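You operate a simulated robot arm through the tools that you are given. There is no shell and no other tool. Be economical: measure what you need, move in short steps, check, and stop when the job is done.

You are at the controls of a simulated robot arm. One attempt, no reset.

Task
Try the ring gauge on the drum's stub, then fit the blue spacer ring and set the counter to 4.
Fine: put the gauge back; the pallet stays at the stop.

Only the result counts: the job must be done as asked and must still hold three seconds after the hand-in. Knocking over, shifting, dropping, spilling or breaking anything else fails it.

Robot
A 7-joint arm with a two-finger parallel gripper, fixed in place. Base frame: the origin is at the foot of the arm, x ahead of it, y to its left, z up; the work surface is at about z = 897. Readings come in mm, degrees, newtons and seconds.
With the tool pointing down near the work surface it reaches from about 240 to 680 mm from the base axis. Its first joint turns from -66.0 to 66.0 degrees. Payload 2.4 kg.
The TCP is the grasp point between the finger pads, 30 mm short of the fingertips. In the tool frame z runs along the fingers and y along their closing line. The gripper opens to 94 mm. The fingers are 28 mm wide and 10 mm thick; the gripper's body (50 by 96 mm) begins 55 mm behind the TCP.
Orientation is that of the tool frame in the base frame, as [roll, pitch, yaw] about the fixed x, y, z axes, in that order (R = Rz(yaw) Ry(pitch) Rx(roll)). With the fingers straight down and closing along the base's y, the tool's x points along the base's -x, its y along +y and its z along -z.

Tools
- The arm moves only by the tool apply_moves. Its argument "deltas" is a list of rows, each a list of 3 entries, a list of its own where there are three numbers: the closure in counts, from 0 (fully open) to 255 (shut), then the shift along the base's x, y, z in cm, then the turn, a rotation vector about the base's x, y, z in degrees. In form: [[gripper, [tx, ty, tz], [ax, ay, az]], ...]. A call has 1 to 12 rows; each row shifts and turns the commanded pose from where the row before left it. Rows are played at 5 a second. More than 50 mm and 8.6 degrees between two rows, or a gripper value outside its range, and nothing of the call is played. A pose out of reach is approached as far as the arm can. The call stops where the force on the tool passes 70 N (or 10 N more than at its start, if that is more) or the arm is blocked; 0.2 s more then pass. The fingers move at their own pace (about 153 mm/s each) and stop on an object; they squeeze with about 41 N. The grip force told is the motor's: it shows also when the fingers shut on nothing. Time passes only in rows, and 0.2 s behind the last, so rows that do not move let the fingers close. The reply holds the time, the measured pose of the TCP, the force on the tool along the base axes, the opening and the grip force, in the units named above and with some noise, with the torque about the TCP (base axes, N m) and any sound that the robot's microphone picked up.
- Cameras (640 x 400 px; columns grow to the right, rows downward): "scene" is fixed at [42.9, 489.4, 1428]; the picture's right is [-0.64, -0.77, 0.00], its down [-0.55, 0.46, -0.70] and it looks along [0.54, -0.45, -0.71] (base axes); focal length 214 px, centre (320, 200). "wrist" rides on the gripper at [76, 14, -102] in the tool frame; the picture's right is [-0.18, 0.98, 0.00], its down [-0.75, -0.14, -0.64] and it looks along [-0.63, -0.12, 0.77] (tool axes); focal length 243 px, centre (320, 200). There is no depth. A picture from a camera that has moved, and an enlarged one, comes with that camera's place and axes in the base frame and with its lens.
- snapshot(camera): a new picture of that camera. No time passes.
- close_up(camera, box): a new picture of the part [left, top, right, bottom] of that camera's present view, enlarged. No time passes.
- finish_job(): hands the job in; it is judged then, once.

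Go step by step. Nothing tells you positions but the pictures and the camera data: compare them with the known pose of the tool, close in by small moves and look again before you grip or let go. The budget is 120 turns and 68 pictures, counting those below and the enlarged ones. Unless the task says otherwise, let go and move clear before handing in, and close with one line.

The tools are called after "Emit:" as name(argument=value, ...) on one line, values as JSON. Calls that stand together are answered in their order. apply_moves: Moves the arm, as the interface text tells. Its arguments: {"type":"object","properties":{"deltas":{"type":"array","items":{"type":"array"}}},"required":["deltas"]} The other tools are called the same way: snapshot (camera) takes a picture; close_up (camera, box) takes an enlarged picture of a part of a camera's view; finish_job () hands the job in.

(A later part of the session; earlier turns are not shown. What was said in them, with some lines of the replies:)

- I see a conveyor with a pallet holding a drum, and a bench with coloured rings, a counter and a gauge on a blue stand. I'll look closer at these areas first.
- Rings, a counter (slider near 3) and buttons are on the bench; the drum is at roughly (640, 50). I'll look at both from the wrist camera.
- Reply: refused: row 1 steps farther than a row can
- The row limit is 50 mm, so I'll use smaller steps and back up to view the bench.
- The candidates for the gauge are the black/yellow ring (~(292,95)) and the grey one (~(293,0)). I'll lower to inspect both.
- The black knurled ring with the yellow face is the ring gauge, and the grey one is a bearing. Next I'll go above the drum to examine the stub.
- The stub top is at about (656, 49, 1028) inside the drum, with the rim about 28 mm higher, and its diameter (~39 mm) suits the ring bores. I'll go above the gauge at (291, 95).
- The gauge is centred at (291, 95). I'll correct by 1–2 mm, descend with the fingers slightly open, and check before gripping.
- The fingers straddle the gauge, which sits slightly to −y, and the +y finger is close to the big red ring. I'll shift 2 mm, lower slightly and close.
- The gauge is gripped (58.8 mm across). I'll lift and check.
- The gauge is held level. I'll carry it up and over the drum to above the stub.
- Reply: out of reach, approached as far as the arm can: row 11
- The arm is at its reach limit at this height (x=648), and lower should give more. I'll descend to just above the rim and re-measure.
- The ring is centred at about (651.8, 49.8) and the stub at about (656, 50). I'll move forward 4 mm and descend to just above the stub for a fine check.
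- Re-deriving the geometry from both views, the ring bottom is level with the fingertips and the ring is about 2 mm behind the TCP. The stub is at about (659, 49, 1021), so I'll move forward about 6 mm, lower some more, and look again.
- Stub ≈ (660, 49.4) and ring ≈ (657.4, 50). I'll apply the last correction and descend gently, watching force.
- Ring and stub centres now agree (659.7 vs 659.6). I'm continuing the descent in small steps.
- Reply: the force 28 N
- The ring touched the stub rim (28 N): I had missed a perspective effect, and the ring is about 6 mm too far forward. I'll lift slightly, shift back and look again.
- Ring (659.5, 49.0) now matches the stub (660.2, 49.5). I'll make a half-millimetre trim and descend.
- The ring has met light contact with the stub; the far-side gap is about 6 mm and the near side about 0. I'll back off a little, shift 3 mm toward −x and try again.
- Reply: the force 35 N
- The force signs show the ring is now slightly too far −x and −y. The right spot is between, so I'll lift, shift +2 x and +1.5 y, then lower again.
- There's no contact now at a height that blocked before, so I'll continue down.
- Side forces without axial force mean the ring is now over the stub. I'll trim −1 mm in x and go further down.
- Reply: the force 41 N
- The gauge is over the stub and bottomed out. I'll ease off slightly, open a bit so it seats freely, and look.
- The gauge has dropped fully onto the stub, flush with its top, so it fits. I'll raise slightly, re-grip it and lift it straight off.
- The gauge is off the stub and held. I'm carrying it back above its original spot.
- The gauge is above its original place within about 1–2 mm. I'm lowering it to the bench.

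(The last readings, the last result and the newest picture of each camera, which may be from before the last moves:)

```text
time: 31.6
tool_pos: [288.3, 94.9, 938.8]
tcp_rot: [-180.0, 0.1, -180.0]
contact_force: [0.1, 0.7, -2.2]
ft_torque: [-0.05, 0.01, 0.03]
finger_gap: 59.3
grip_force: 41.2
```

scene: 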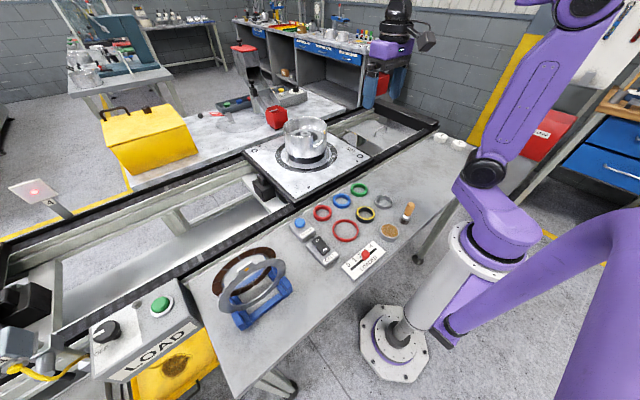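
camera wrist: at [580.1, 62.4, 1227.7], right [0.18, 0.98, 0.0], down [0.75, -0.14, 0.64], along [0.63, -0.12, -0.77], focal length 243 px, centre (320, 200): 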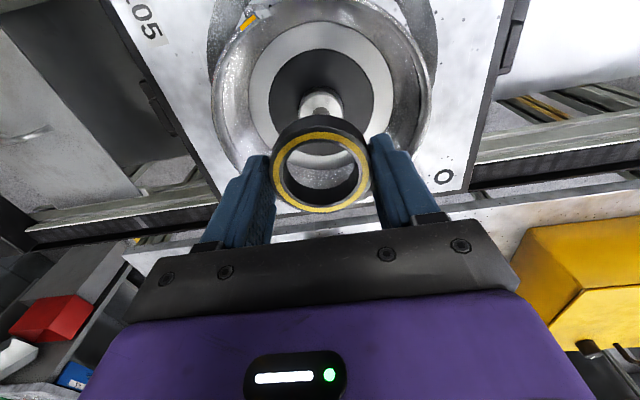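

Emit:
apply_moves(deltas=[[140, [0, 0, -0.2], [0, 0, 0]], [140, [0, 0, -0.2], [0, 0, 0]], [140, [0, 0, 0], [0, 0, 0]]])

Emit:
close_up(camera="scene", box=[335, 185, 405, 240])

```text
time: 32.4
tool_pos: [289.5, 96.1, 932.6]
tcp_rot: [-180.0, 0.0, 180.0]
contact_force: [0.2, -0.2, -1.9]
ft_torque: [0.01, 0.0, 0.02]
finger_gap: 59.0
grip_force: 40.9
```

```text
7.27 times, centred on (370, 212) of scene
camera zoom: at [43.0, 489.4, 1428.0], right [-0.64, -0.77, 0.0], down [-0.55, 0.46, -0.7], along [0.54, -0.45, -0.71], focal length 1560 px, centre (-44, 109)
```

zoom: 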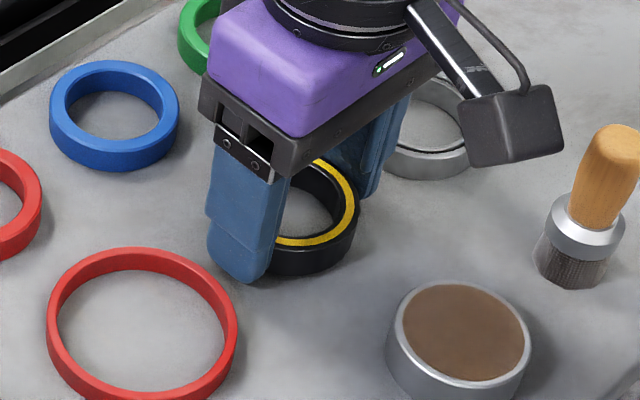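

There's no contact yet, so I'll keep lowering in 1.5 mm steps.

Emit:
apply_moves(deltas=[[140, [0, 0, -0.15], [0, 0, 0]], [140, [0, 0, -0.15], [0, 0, 0]], [140, [0, 0, 0], [0, 0, 0]]])

```text
time: 33.2
tool_pos: [288.2, 94.9, 930.7]
tcp_rot: [179.9, 0.0, 179.9]
contact_force: [0.2, 0.0, -1.5]
ft_torque: [-0.02, 0.02, 0.0]
finger_gap: 59.2
grip_force: 41.2
```

Emit:
apply_moves(deltas=[[140, [0, 0, -0.12], [0, 0, 0]], [140, [0, 0, -0.1], [0, 0, 0]], [140, [0, 0, 0], [0, 0, 0]]])

```text
time: 34.0
tool_pos: [288.6, 94.0, 930.9]
tcp_rot: [180.0, -0.1, 180.0]
contact_force: [-2.8, -3.2, 14.3]
ft_torque: [0.09, 0.3, 0.04]
finger_gap: 59.4
grip_force: 41.2
stopped in row 3: the force on the tool passed its limit at 73 N (the readings are from after the stop); the commanded pose is now the measured one
```

The ring is on the bench. I'll release with a small opening and look.

Emit:
apply_moves(deltas=[[80, [0, 0, 0], [0, 0, 0]], [66, [0, 0, 0], [0, 0, 0]], [66, [0, 0, 0.5], [0, 0, 0]], [66, [0, 0, 3], [0, 0, 0]], [66, [0, 0, 4], [0, 0, 0]], [66, [0, 0, 2], [0, 0, 0]], [66, [0, 0, 0], [0, 0, 0]]])

Emit:
snapshot(camera="wrist")

Emit:
close_up(camera="scene", box=[280, 170, 430, 280])

```text
time: 35.6
tool_pos: [290.5, 94.5, 1023.1]
tcp_rot: [-180.0, 0.2, -179.9]
contact_force: [-0.2, 0.4, 0.5]
ft_torque: [0.01, -0.01, 0.01]
finger_gap: 69.6
grip_force: 0.1
```

```text
23 pictures are left
camera wrist: at [213.1, 109.0, 1127.0], right [0.18, 0.98, 0.0], down [0.75, -0.14, 0.64], along [0.63, -0.12, -0.77], focal length 243 px, centre (320, 200)
```

wrist: 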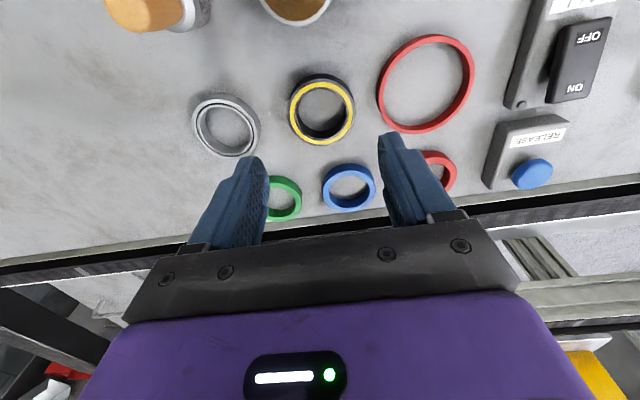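

```text
3.64 times, centred on (355, 225) of scene
camera zoom: at [42.9, 489.4, 1428.0], right [-0.64, -0.77, 0.0], down [-0.55, 0.46, -0.7], along [0.54, -0.45, -0.71], focal length 780 px, centre (193, 109)
```

zoom: 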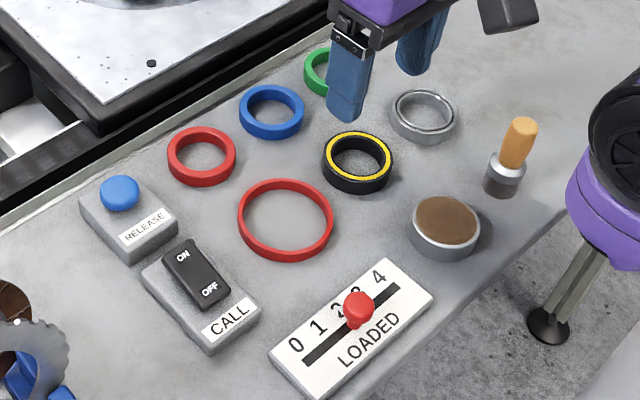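

The gauge is exactly back at its place. Next I'll move above the blue ring at about (385, 106).

Emit:
apply_moves(deltas=[[55, [4.5, 0.5, 0], [0, 0, 0]], [55, [4.5, 0.6, 0], [0, 0, 0]], [55, [0.4, 0, -0.5], [0, 0, 0]], [55, [0, 0, 0], [0, 0, 0]]])

Emit:
close_up(camera="wrist", box=[200, 40, 440, 190])

```text
time: 36.6
tool_pos: [383.6, 105.5, 1019.9]
tcp_rot: [180.0, 0.1, 180.0]
contact_force: [0.8, 1.0, 0.0]
ft_torque: [-0.01, -0.02, -0.01]
finger_gap: 74.0
grip_force: 0.1
```

```text
2.67 times, centred on (320, 115) of wrist
camera zoom: at [307.3, 119.7, 1121.5], right [0.18, 0.98, 0.0], down [0.75, -0.14, 0.64], along [0.63, -0.12, -0.77], focal length 647 px, centre (320, 427)
```

zoom: 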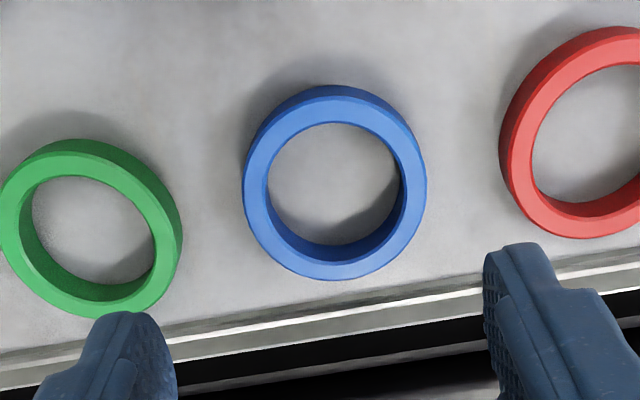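

The blue ring is at about (385, 110). I'll align and descend.

Emit:
apply_moves(deltas=[[55, [0.15, 0.45, -2], [0, 0, 0]], [55, [0, 0, -4], [0, 0, 0]], [55, [0, 0, -2], [0, 0, 0]], [55, [0, 0, -0.6], [0, 0, 0]], [55, [0, 0, 0], [0, 0, 0]]])

Emit:
close_up(camera="wrist", box=[200, 60, 440, 210])

```text
time: 37.8
tool_pos: [384.7, 111.1, 932.9]
tcp_rot: [179.9, 0.0, 180.0]
contact_force: [1.1, -0.9, -0.7]
ft_torque: [-0.01, -0.02, -0.03]
finger_gap: 73.7
grip_force: 0.0
```

```text
2.67 times, centred on (320, 135) of wrist
camera zoom: at [308.2, 126.2, 1036.0], right [0.18, 0.98, 0.0], down [0.75, -0.14, 0.64], along [0.63, -0.12, -0.77], focal length 647 px, centre (320, 373)
```

zoom: 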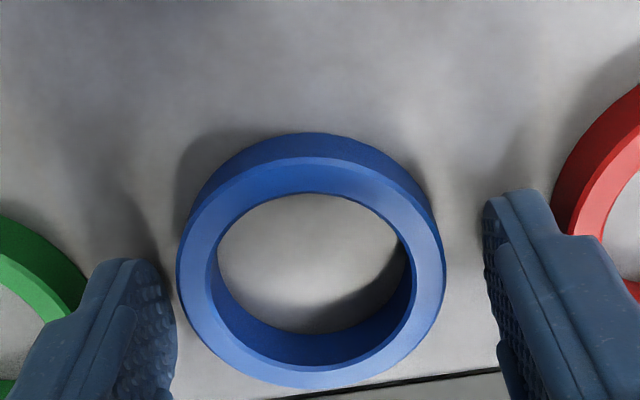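

The ring sits about 3.5 mm to −y of the finger centre. I'll shift, lower a touch and close.

Emit:
apply_moves(deltas=[[55, [0.15, -0.35, 0], [0, 0, 0]], [55, [0, 0, -0.15], [0, 0, 0]], [140, [0, 0, 0], [0, 0, 0]], [140, [0, 0, 0], [0, 0, 0]], [140, [0, 0, 0], [0, 0, 0]]])

```text
time: 39.0
tool_pos: [387.2, 108.3, 932.1]
tcp_rot: [180.0, 0.1, -180.0]
contact_force: [-0.1, 0.7, -0.5]
ft_torque: [-0.02, 0.0, 0.02]
finger_gap: 58.1
grip_force: 41.0
```

The blue ring is gripped at 58 mm. I'll lift and carry it toward the drum.

Emit:
apply_moves(deltas=[[140, [0, 0, 2], [0, 0, 0]], [140, [0, 0, 4.5], [0, 0, 0]], [140, [0, 0, 4.5], [0, 0, 0]], [140, [0, 0, 4.5], [0, 0, 0]], [140, [0, 0, 3.5], [0, 0, 0]], [140, [4.4, -0.9, 0], [0, 0, 0]], [140, [4.4, -1, 0], [0, 0, 0]], [140, [4.4, -1, 0], [0, 0, 0]], [140, [4.4, -1, 0], [0, 0, 0]], [140, [4.4, -1, 0], [0, 0, 0]], [140, [4.4, -1, 0], [0, 0, 0]], [140, [0, 0, 0], [0, 0, 0]]])

Emit:
close_up(camera="wrist", box=[240, 80, 400, 220])

```text
time: 41.6
tool_pos: [651.1, 48.4, 1122.4]
tcp_rot: [-180.0, 0.0, 180.0]
contact_force: [0.6, 0.2, 0.2]
ft_torque: [0.03, 0.06, 0.02]
finger_gap: 58.3
grip_force: 40.8
```

```text
2.86 times, centred on (320, 150) of wrist
camera zoom: at [574.5, 62.7, 1223.6], right [0.18, 0.98, 0.0], down [0.75, -0.14, 0.64], along [0.63, -0.12, -0.77], focal length 693 px, centre (320, 343)
```

zoom: 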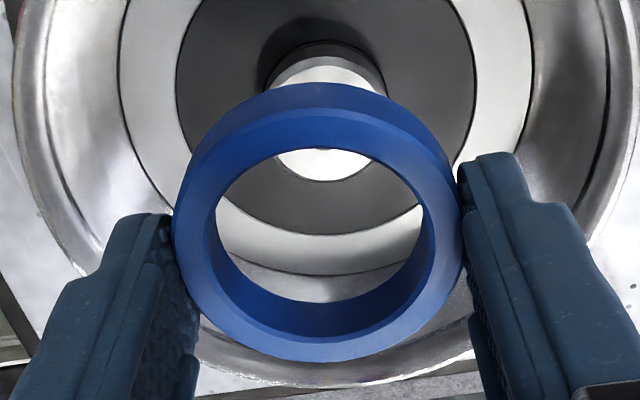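

The blue ring is held level with its centre about 1 mm behind the TCP, and the stub centre is at about (659, 49.6). I'll align and descend to just above the stub.

Emit:
apply_moves(deltas=[[140, [0, 0, -2], [0, 0, 0]], [140, [0.4, 0.1, -2], [0, 0, 0]], [140, [0.45, 0, -2], [0, 0, 0]], [140, [0, 0, -0.4], [0, 0, 0]], [140, [0, 0, 0], [0, 0, 0]]])

Emit:
close_up(camera="wrist", box=[240, 80, 400, 220])

```text
time: 42.8
tool_pos: [658.9, 51.5, 1058.9]
tcp_rot: [179.9, 0.1, -179.9]
contact_force: [-0.7, 0.4, 0.3]
ft_torque: [0.0, -0.01, 0.01]
finger_gap: 58.3
grip_force: 40.7
```

```text
2.86 times, centred on (320, 150) of wrist
camera zoom: at [582.4, 64.9, 1160.1], right [0.18, 0.98, 0.0], down [0.75, -0.14, 0.64], along [0.63, -0.12, -0.77], focal length 693 px, centre (320, 343)
```

zoom: 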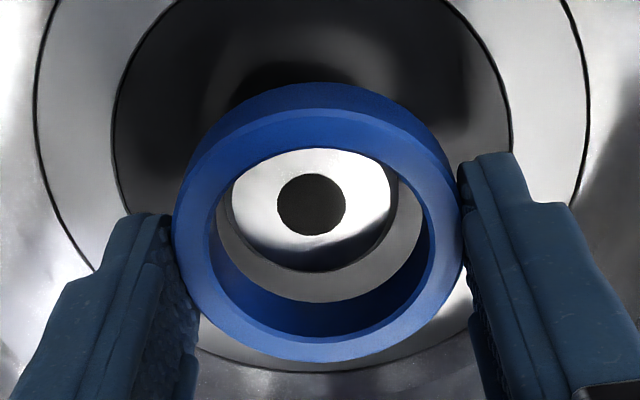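

The ring is about 1.7 mm too far +y. I'll correct it and lower.

Emit:
apply_moves(deltas=[[140, [0.05, -0.17, 0], [0, 0, 0]], [140, [0, 0, -0.4], [0, 0, 0]], [140, [0, 0, -0.4], [0, 0, 0]], [140, [0, 0, -0.3], [0, 0, 0]], [140, [0, 0, 0], [0, 0, 0]]])

Emit:
close_up(camera="wrist", box=[240, 80, 400, 220])

```text
time: 44.0
tool_pos: [659.5, 48.4, 1046.6]
tcp_rot: [180.0, 0.1, -180.0]
contact_force: [1.2, -0.1, -0.6]
ft_torque: [-0.01, 0.0, 0.01]
finger_gap: 58.1
grip_force: 41.2
```

```text
2.86 times, centred on (320, 150) of wrist
camera zoom: at [582.8, 62.5, 1149.5], right [0.18, 0.98, 0.0], down [0.75, -0.14, 0.64], along [0.63, -0.12, -0.77], focal length 693 px, centre (320, 343)
```

zoom: 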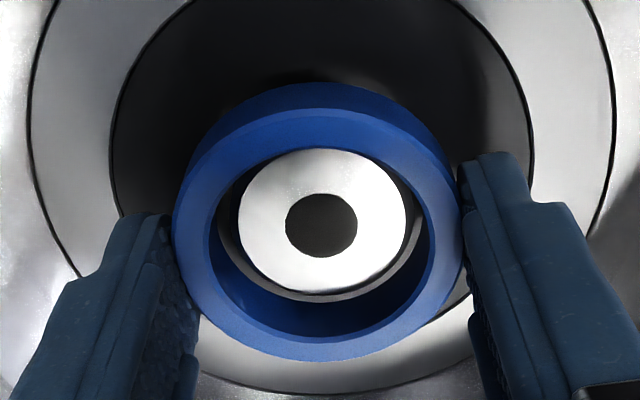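

The ring is passing over the stub top with no contact. I'm continuing down.

Emit:
apply_moves(deltas=[[140, [0, 0, -0.3], [0, 0, 0]], [140, [0, 0, -0.3], [0, 0, 0]], [140, [0, 0, -0.2], [0, 0, 0]], [140, [0, 0, 0], [0, 0, 0]]])

```text
time: 45.0
tool_pos: [659.8, 47.6, 1038.7]
tcp_rot: [-179.9, 0.1, 180.0]
contact_force: [-0.1, 0.2, -0.8]
ft_torque: [-0.04, -0.02, -0.02]
finger_gap: 58.1
grip_force: 40.6
```

Emit:
apply_moves(deltas=[[140, [0, 0.03, -0.2], [0, 0, 0]], [140, [0, 0, -0.15], [0, 0, 0]], [140, [0, 0, 0], [0, 0, 0]]])

```text
time: 45.8
tool_pos: [660.0, 48.2, 1035.8]
tcp_rot: [180.0, 0.2, -180.0]
contact_force: [-0.4, 0.6, 8.1]
ft_torque: [0.1, 0.12, 0.03]
finger_gap: 58.3
grip_force: 40.6
```

Light bottom contact is felt, so the ring is seated. I'll release, raise slightly and check.

Emit:
apply_moves(deltas=[[80, [0, 0, 0.05], [0, 0, 0]], [66, [0, 0, 0], [0, 0, 0]], [66, [0, 0, 1], [0, 0, 0]], [66, [0, 0, 3], [0, 0, 0]], [66, [0, 0, 4], [0, 0, 0]], [66, [0, 0, 1.5], [0, 0, 0]], [66, [-4, 0, 0], [0, 0, 0]], [66, [-4, 0, 0], [0, 0, 0]], [66, [0, 0, 0], [0, 0, 0]]])

Emit:
close_up(camera="scene", box=[260, 95, 350, 165])

Emit:
close_up(camera="wrist", box=[240, 60, 420, 210])

```text
time: 47.8
tool_pos: [575.4, 42.2, 1130.0]
tcp_rot: [-179.9, 0.2, 179.8]
contact_force: [-0.9, -3.5, -0.5]
ft_torque: [0.3, -0.02, 0.01]
finger_gap: 69.6
grip_force: 0.1
out of reach, approached as far as the arm can: row 6
```

```text
5.71 times, centred on (305, 130) of scene
camera zoom: at [42.6, 489.1, 1428.2], right [-0.64, -0.77, 0.0], down [-0.55, 0.46, -0.7], along [0.54, -0.45, -0.72], focal length 1226 px, centre (406, 600)
```

zoom: 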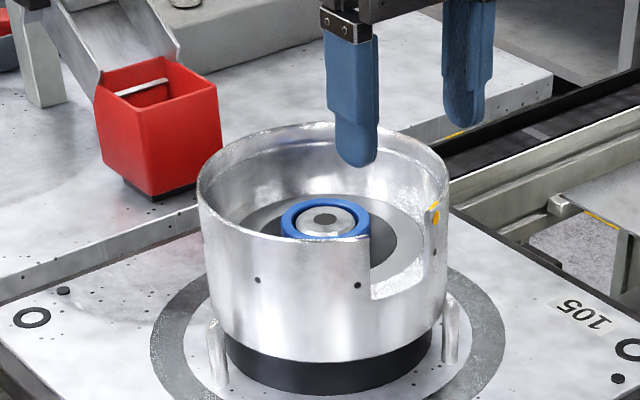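

```text
2.67 times, centred on (330, 135) of wrist
camera zoom: at [499.5, 57.5, 1232.5], right [0.19, 0.98, 0.0], down [0.75, -0.14, 0.64], along [0.63, -0.12, -0.77], focal length 647 px, centre (293, 373)
```

zoom: 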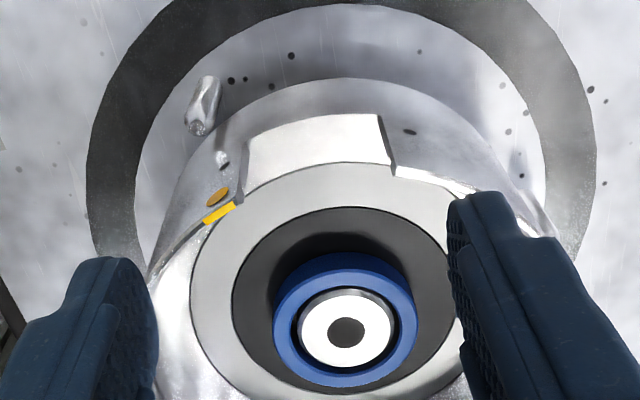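

The blue spacer is fully seated on the stub. Next is the counter, so I'll zoom in on it.

Emit:
close_up(camera="scene", box=[338, 238, 404, 286])

```text
8.33 times, centred on (371, 262) of scene
camera zoom: at [42.6, 489.1, 1428.2], right [-0.64, -0.77, 0.0], down [-0.55, 0.46, -0.7], along [0.54, -0.45, -0.72], focal length 1787 px, centre (-105, -317)
```

zoom: 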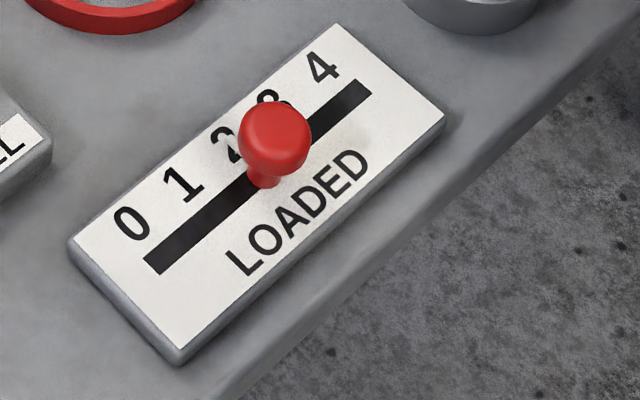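

The knob is at 2 now (y≈215), and position 4 is about 44 mm toward −y (y≈170) along a slot at x≈189. I'll move above the knob.

Emit:
apply_moves(deltas=[[66, [-3.86, 1.74, 0], [0, 0, 0]], [66, [-3.86, 1.74, 0], [0, 0, 0]], [66, [-3.86, 1.74, 0], [0, 0, 0]], [100, [-3.86, 1.74, 0], [0, 0, 0]], [136, [-3.86, 1.74, 0], [0, 0, 0]], [136, [-3.86, 1.74, 0], [0, 0, 0]], [136, [-3.86, 1.74, 0], [0, 0, 0]], [136, [-3.86, 1.74, 0], [0, 0, 0]], [136, [-3.86, 1.74, 0], [0, 0, 0]], [136, [-3.86, 1.74, 0], [0, 0, 0]], [136, [0, 0, -4.5], [0, 0, 0]], [136, [0, 0, 0], [0, 0, 0]]])

Emit:
snapshot(camera="wrist")

```text
time: 50.4
tool_pos: [189.6, 220.9, 1083.8]
tcp_rot: [-179.9, 0.1, 180.0]
contact_force: [-0.2, 0.3, -0.3]
ft_torque: [-0.01, 0.04, 0.03]
finger_gap: 43.8
grip_force: 0.1
```

```text
13 pictures are left
camera wrist: at [111.6, 235.2, 1186.2], right [0.18, 0.98, 0.0], down [0.75, -0.14, 0.64], along [0.63, -0.12, -0.77], focal length 243 px, centre (320, 200)
```

wrist: 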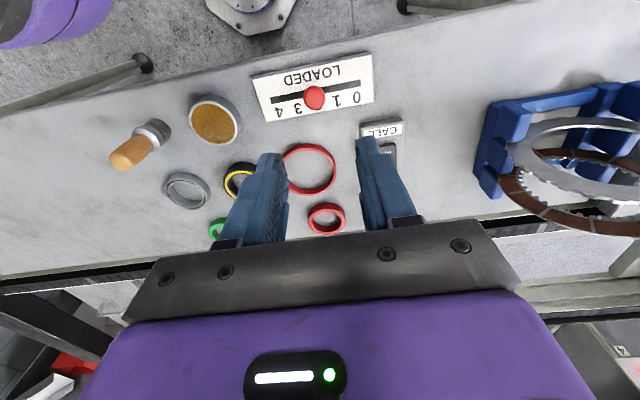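

The ball knob is at about (187.5, 215.3, 933). I'll descend over it and look before gripping.

Emit:
apply_moves(deltas=[[136, [-0.15, -0.56, -3], [0, 0, 0]], [136, [0, 0, -4], [0, 0, 0]], [136, [0, 0, -3.5], [0, 0, 0]], [136, [0, 0, 0], [0, 0, 0]]])

Emit:
close_up(camera="wrist", box=[200, 40, 440, 190])

```text
time: 51.4
tool_pos: [218.6, 238.7, 997.4]
tcp_rot: [-179.9, 0.1, 179.9]
contact_force: [-0.3, -0.9, 0.4]
ft_torque: [-0.04, 0.0, -0.01]
finger_gap: 43.9
grip_force: 0.1
out of reach, approached as far as the arm can: row 1, 2, 3
```

```text
2.67 times, centred on (320, 115) of wrist
camera zoom: at [142.3, 252.6, 1100.0], right [0.18, 0.98, 0.0], down [0.75, -0.14, 0.64], along [0.63, -0.12, -0.77], focal length 647 px, centre (320, 427)
```

zoom: 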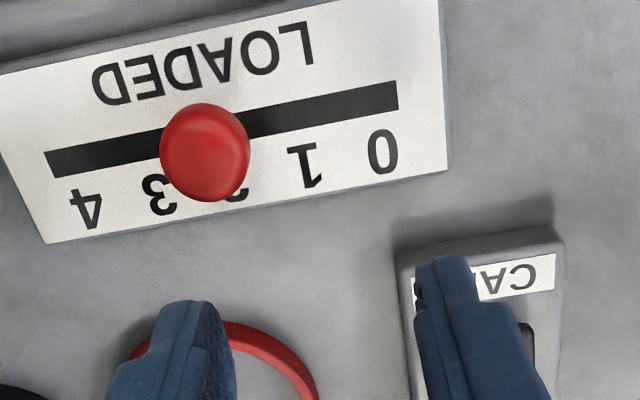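

Vertical descent with this yaw isn't reachable so near the base. I'll rise and rotate the tool about +z by about 40° to follow the first joint, then retry.

Emit:
apply_moves(deltas=[[136, [0, 0, 4.5], [0, 0, 0]], [136, [0, 0, 4.5], [0, 0, 0]], [136, [0, 0, 0.5], [0, 0, 8]], [136, [0, 0, 0], [0, 0, 8]], [136, [0, 0, 0], [0, 0, 8]], [136, [0, 0, 0], [0, 0, 8]], [136, [0, 0, 0], [0, 0, 8]], [136, [0, 0, 0], [0, 0, 0]], [136, [0, 0, 0], [0, 0, 0]]])

```text
time: 53.4
tool_pos: [217.9, 238.5, 1094.3]
tcp_rot: [-179.9, 0.2, -140.0]
contact_force: [-0.3, -1.0, 0.3]
ft_torque: [0.01, 0.01, 0.01]
finger_gap: 44.0
grip_force: 0.1
```

Emit:
apply_moves(deltas=[[136, [-3.05, -2.32, 0], [0, 0, 0]], [136, [0, 0, -3], [0, 0, 0]], [136, [0, 0, -3], [0, 0, 0]], [136, [0, 0, -3], [0, 0, 0]], [136, [0, 0, 0], [0, 0, 0]]])

```text
time: 54.6
tool_pos: [188.0, 216.8, 1007.4]
tcp_rot: [-180.0, 0.1, -140.1]
contact_force: [-0.3, -0.1, -0.2]
ft_torque: [0.0, -0.01, 0.01]
finger_gap: 43.8
grip_force: 0.1
out of reach, approached as far as the arm can: row 2
```

Emit:
apply_moves(deltas=[[136, [0, 0, -2], [0, 0, 0]], [136, [0, 0, -1.5], [0, 0, 0]], [136, [0, 0, 0], [0, 0, 0]]])

Emit:
close_up(camera="wrist", box=[200, 40, 440, 220])

```text
time: 55.4
tool_pos: [187.4, 216.9, 973.2]
tcp_rot: [-180.0, 0.2, -140.0]
contact_force: [-0.1, -0.2, -0.1]
ft_torque: [-0.04, 0.01, 0.0]
finger_gap: 43.7
grip_force: 0.0
```

```text
2.22 times, centred on (320, 130) of wrist
camera zoom: at [120.1, 178.0, 1074.5], right [-0.49, 0.87, 0.0], down [0.67, 0.38, 0.64], along [0.56, 0.32, -0.77], focal length 539 px, centre (320, 356)
```

zoom: 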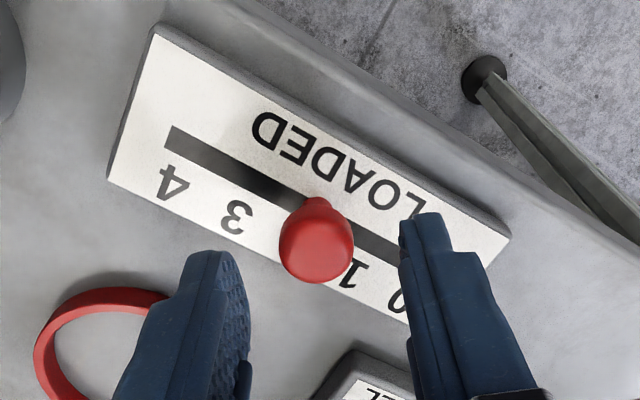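

It's reachable now. The ball is at about (186, 215), so I'll trim and descend to z≈943, keeping the tips above the plate.

Emit:
apply_moves(deltas=[[136, [-0.1, -0.18, -1], [0, 0, 0]], [136, [0, 0, -1.2], [0, 0, 0]], [136, [0, 0, -0.7], [0, 0, 0]], [136, [0, 0, 0], [0, 0, 0]]])

Emit:
close_up(camera="wrist", box=[200, 60, 440, 240])

Emit:
close_up(camera="scene", box=[330, 220, 420, 290])

```text
time: 56.4
tool_pos: [188.5, 215.5, 942.9]
tcp_rot: [-179.9, 0.2, -139.9]
contact_force: [-0.7, 0.6, 0.3]
ft_torque: [-0.03, -0.02, -0.02]
finger_gap: 43.7
grip_force: 0.0
```

```text
2.22 times, centred on (320, 150) of wrist
camera zoom: at [119.7, 176.8, 1045.7], right [-0.49, 0.87, 0.0], down [0.67, 0.38, 0.64], along [0.56, 0.32, -0.77], focal length 539 px, centre (320, 311)
```

zoom: 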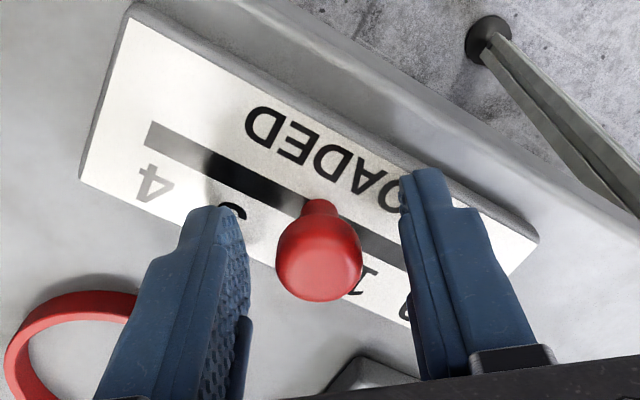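

```text
5.71 times, centred on (375, 255) of scene
camera zoom: at [42.9, 489.4, 1428.0], right [-0.64, -0.77, 0.0], down [-0.55, 0.46, -0.7], along [0.54, -0.45, -0.71], focal length 1226 px, centre (6, -114)
```

zoom: 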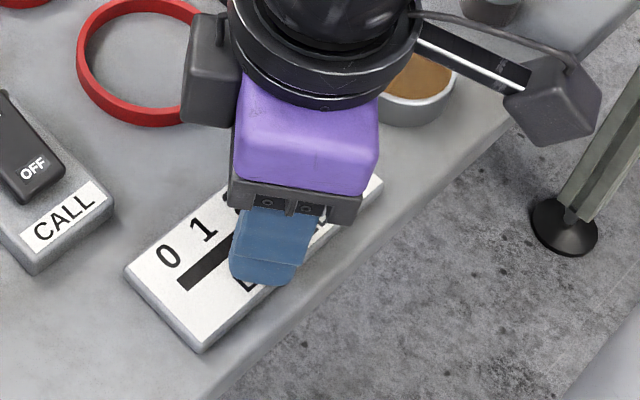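

The ball is centred between the fingers. I'll close on it.

Emit:
apply_moves(deltas=[[180, [0, 0, 0], [0, 0, 0]], [215, [0, 0, 0], [0, 0, 0]], [215, [0, 0, 0], [0, 0, 0]]])

```text
time: 57.2
tool_pos: [186.7, 215.1, 943.1]
tcp_rot: [179.9, 0.2, -140.0]
contact_force: [3.2, -0.2, -2.8]
ft_torque: [0.06, -0.12, 0.03]
finger_gap: 20.7
grip_force: 45.1
```

Gripped. I'll slide toward position 4 in steps.

Emit:
apply_moves(deltas=[[215, [0, -0.8, 0], [0, 0, 0]], [215, [0, -0.8, 0], [0, 0, 0]], [215, [0, -0.6, 0], [0, 0, 0]], [215, [0, 0, 0], [0, 0, 0]]])

```text
time: 58.2
tool_pos: [186.3, 193.0, 943.8]
tcp_rot: [-180.0, 0.2, -140.0]
contact_force: [9.1, -0.2, 6.1]
ft_torque: [-0.16, 0.06, -0.02]
finger_gap: 20.8
grip_force: 45.2
```

Sliding smoothly; there's a slight +x guidance force, so I'll add 1 mm in x and go on the second half.

Emit:
apply_moves(deltas=[[215, [0.1, -0.8, 0], [0, 0, 0]], [215, [0.05, -0.8, 0], [0, 0, 0]], [215, [0, -0.6, 0], [0, 0, 0]], [215, [0, 0, 0], [0, 0, 0]]])

Emit:
close_up(camera="wrist", box=[200, 60, 440, 240])

```text
time: 59.2
tool_pos: [188.2, 170.2, 945.3]
tcp_rot: [-179.9, 0.0, -140.0]
contact_force: [-8.1, -0.4, -5.4]
ft_torque: [0.42, -0.39, 0.06]
finger_gap: 20.8
grip_force: 44.6
```

```text
2.22 times, centred on (320, 150) of wrist
camera zoom: at [120.0, 133.0, 1045.9], right [-0.49, 0.87, 0.0], down [0.67, 0.38, 0.64], along [0.56, 0.31, -0.77], focal length 539 px, centre (320, 311)
```

zoom: 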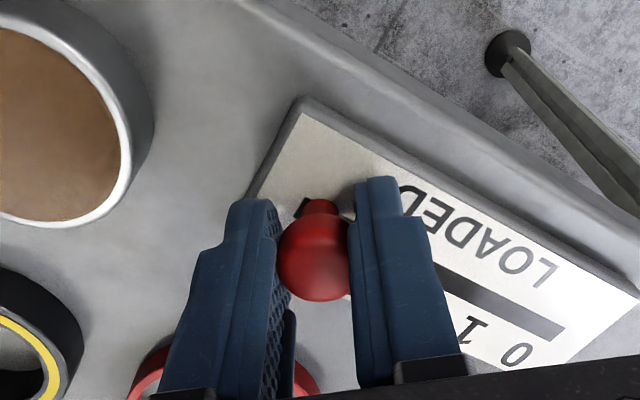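

The knob appears at 4. I'll release gently, rise, and verify.

Emit:
apply_moves(deltas=[[190, [0, 0, 0], [0, 0, 0]], [150, [0, 0, 0], [0, 0, 0]], [150, [0, 0, 0.5], [0, 0, 0]], [150, [0, 0, 3], [0, 0, 0]], [150, [0, 0, 4], [0, 0, 0]], [150, [2, 0, 4], [0, 0, 0]], [150, [4, 0, 2], [0, 0, 0]], [150, [4, 0, 0], [0, 0, 0]], [150, [4, 0, 0], [0, 0, 0]], [150, [0, 0, 0], [0, 0, 0]]])

Emit:
close_up(camera="scene", box=[338, 238, 404, 286])

```text
time: 61.4
tool_pos: [328.8, 170.6, 1079.1]
tcp_rot: [180.0, 0.1, -140.0]
contact_force: [0.4, -0.7, 0.2]
ft_torque: [0.04, -0.01, 0.02]
finger_gap: 38.5
grip_force: 0.1
```

```text
8.33 times, centred on (371, 262) of scene
camera zoom: at [43.0, 489.4, 1428.0], right [-0.64, -0.77, 0.0], down [-0.55, 0.46, -0.7], along [0.54, -0.45, -0.71], focal length 1787 px, centre (-105, -317)
```

zoom: 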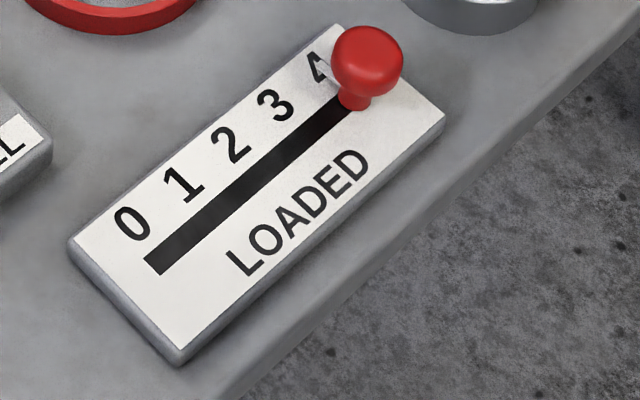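

The counter now reads 4. I'll take one last overall check.

Emit:
snapshot(camera="scene")

Emit:
close_up(camera="scene", box=[230, 100, 420, 240])

```text
6 pictures are left
```

scene: 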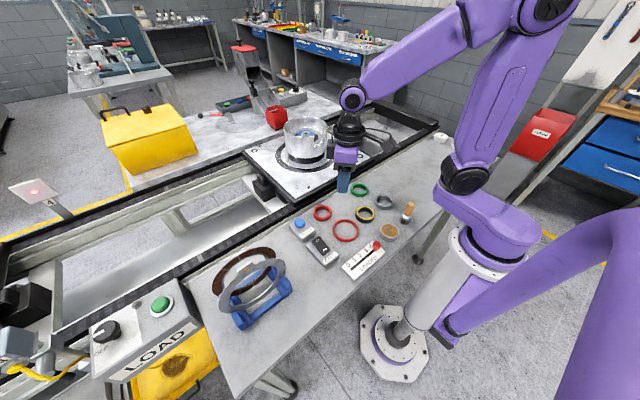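

```text
2.86 times, centred on (325, 170) of scene
camera zoom: at [43.0, 489.4, 1428.0], right [-0.64, -0.77, 0.0], down [-0.55, 0.46, -0.7], along [0.54, -0.45, -0.71], focal length 613 px, centre (306, 286)
```

zoom: 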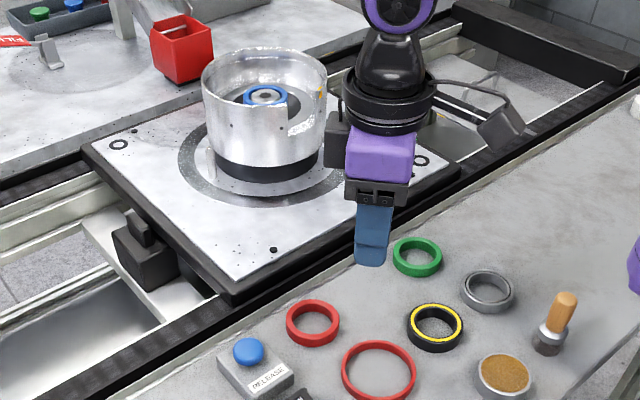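

Everything is in place: the spacer is on the stub, the gauge is back, the counter reads 4, the pallet is still at the stop and the gripper is clear. I'm handing in.

Emit:
finish_job()

```text
The job is handed in.
```

The job is handed in: I tried the gauge on the stub, where it fit flush, and put it back in its place. The blue spacer is seated on the stub, the counter is at 4, and the pallet is still at the stop.
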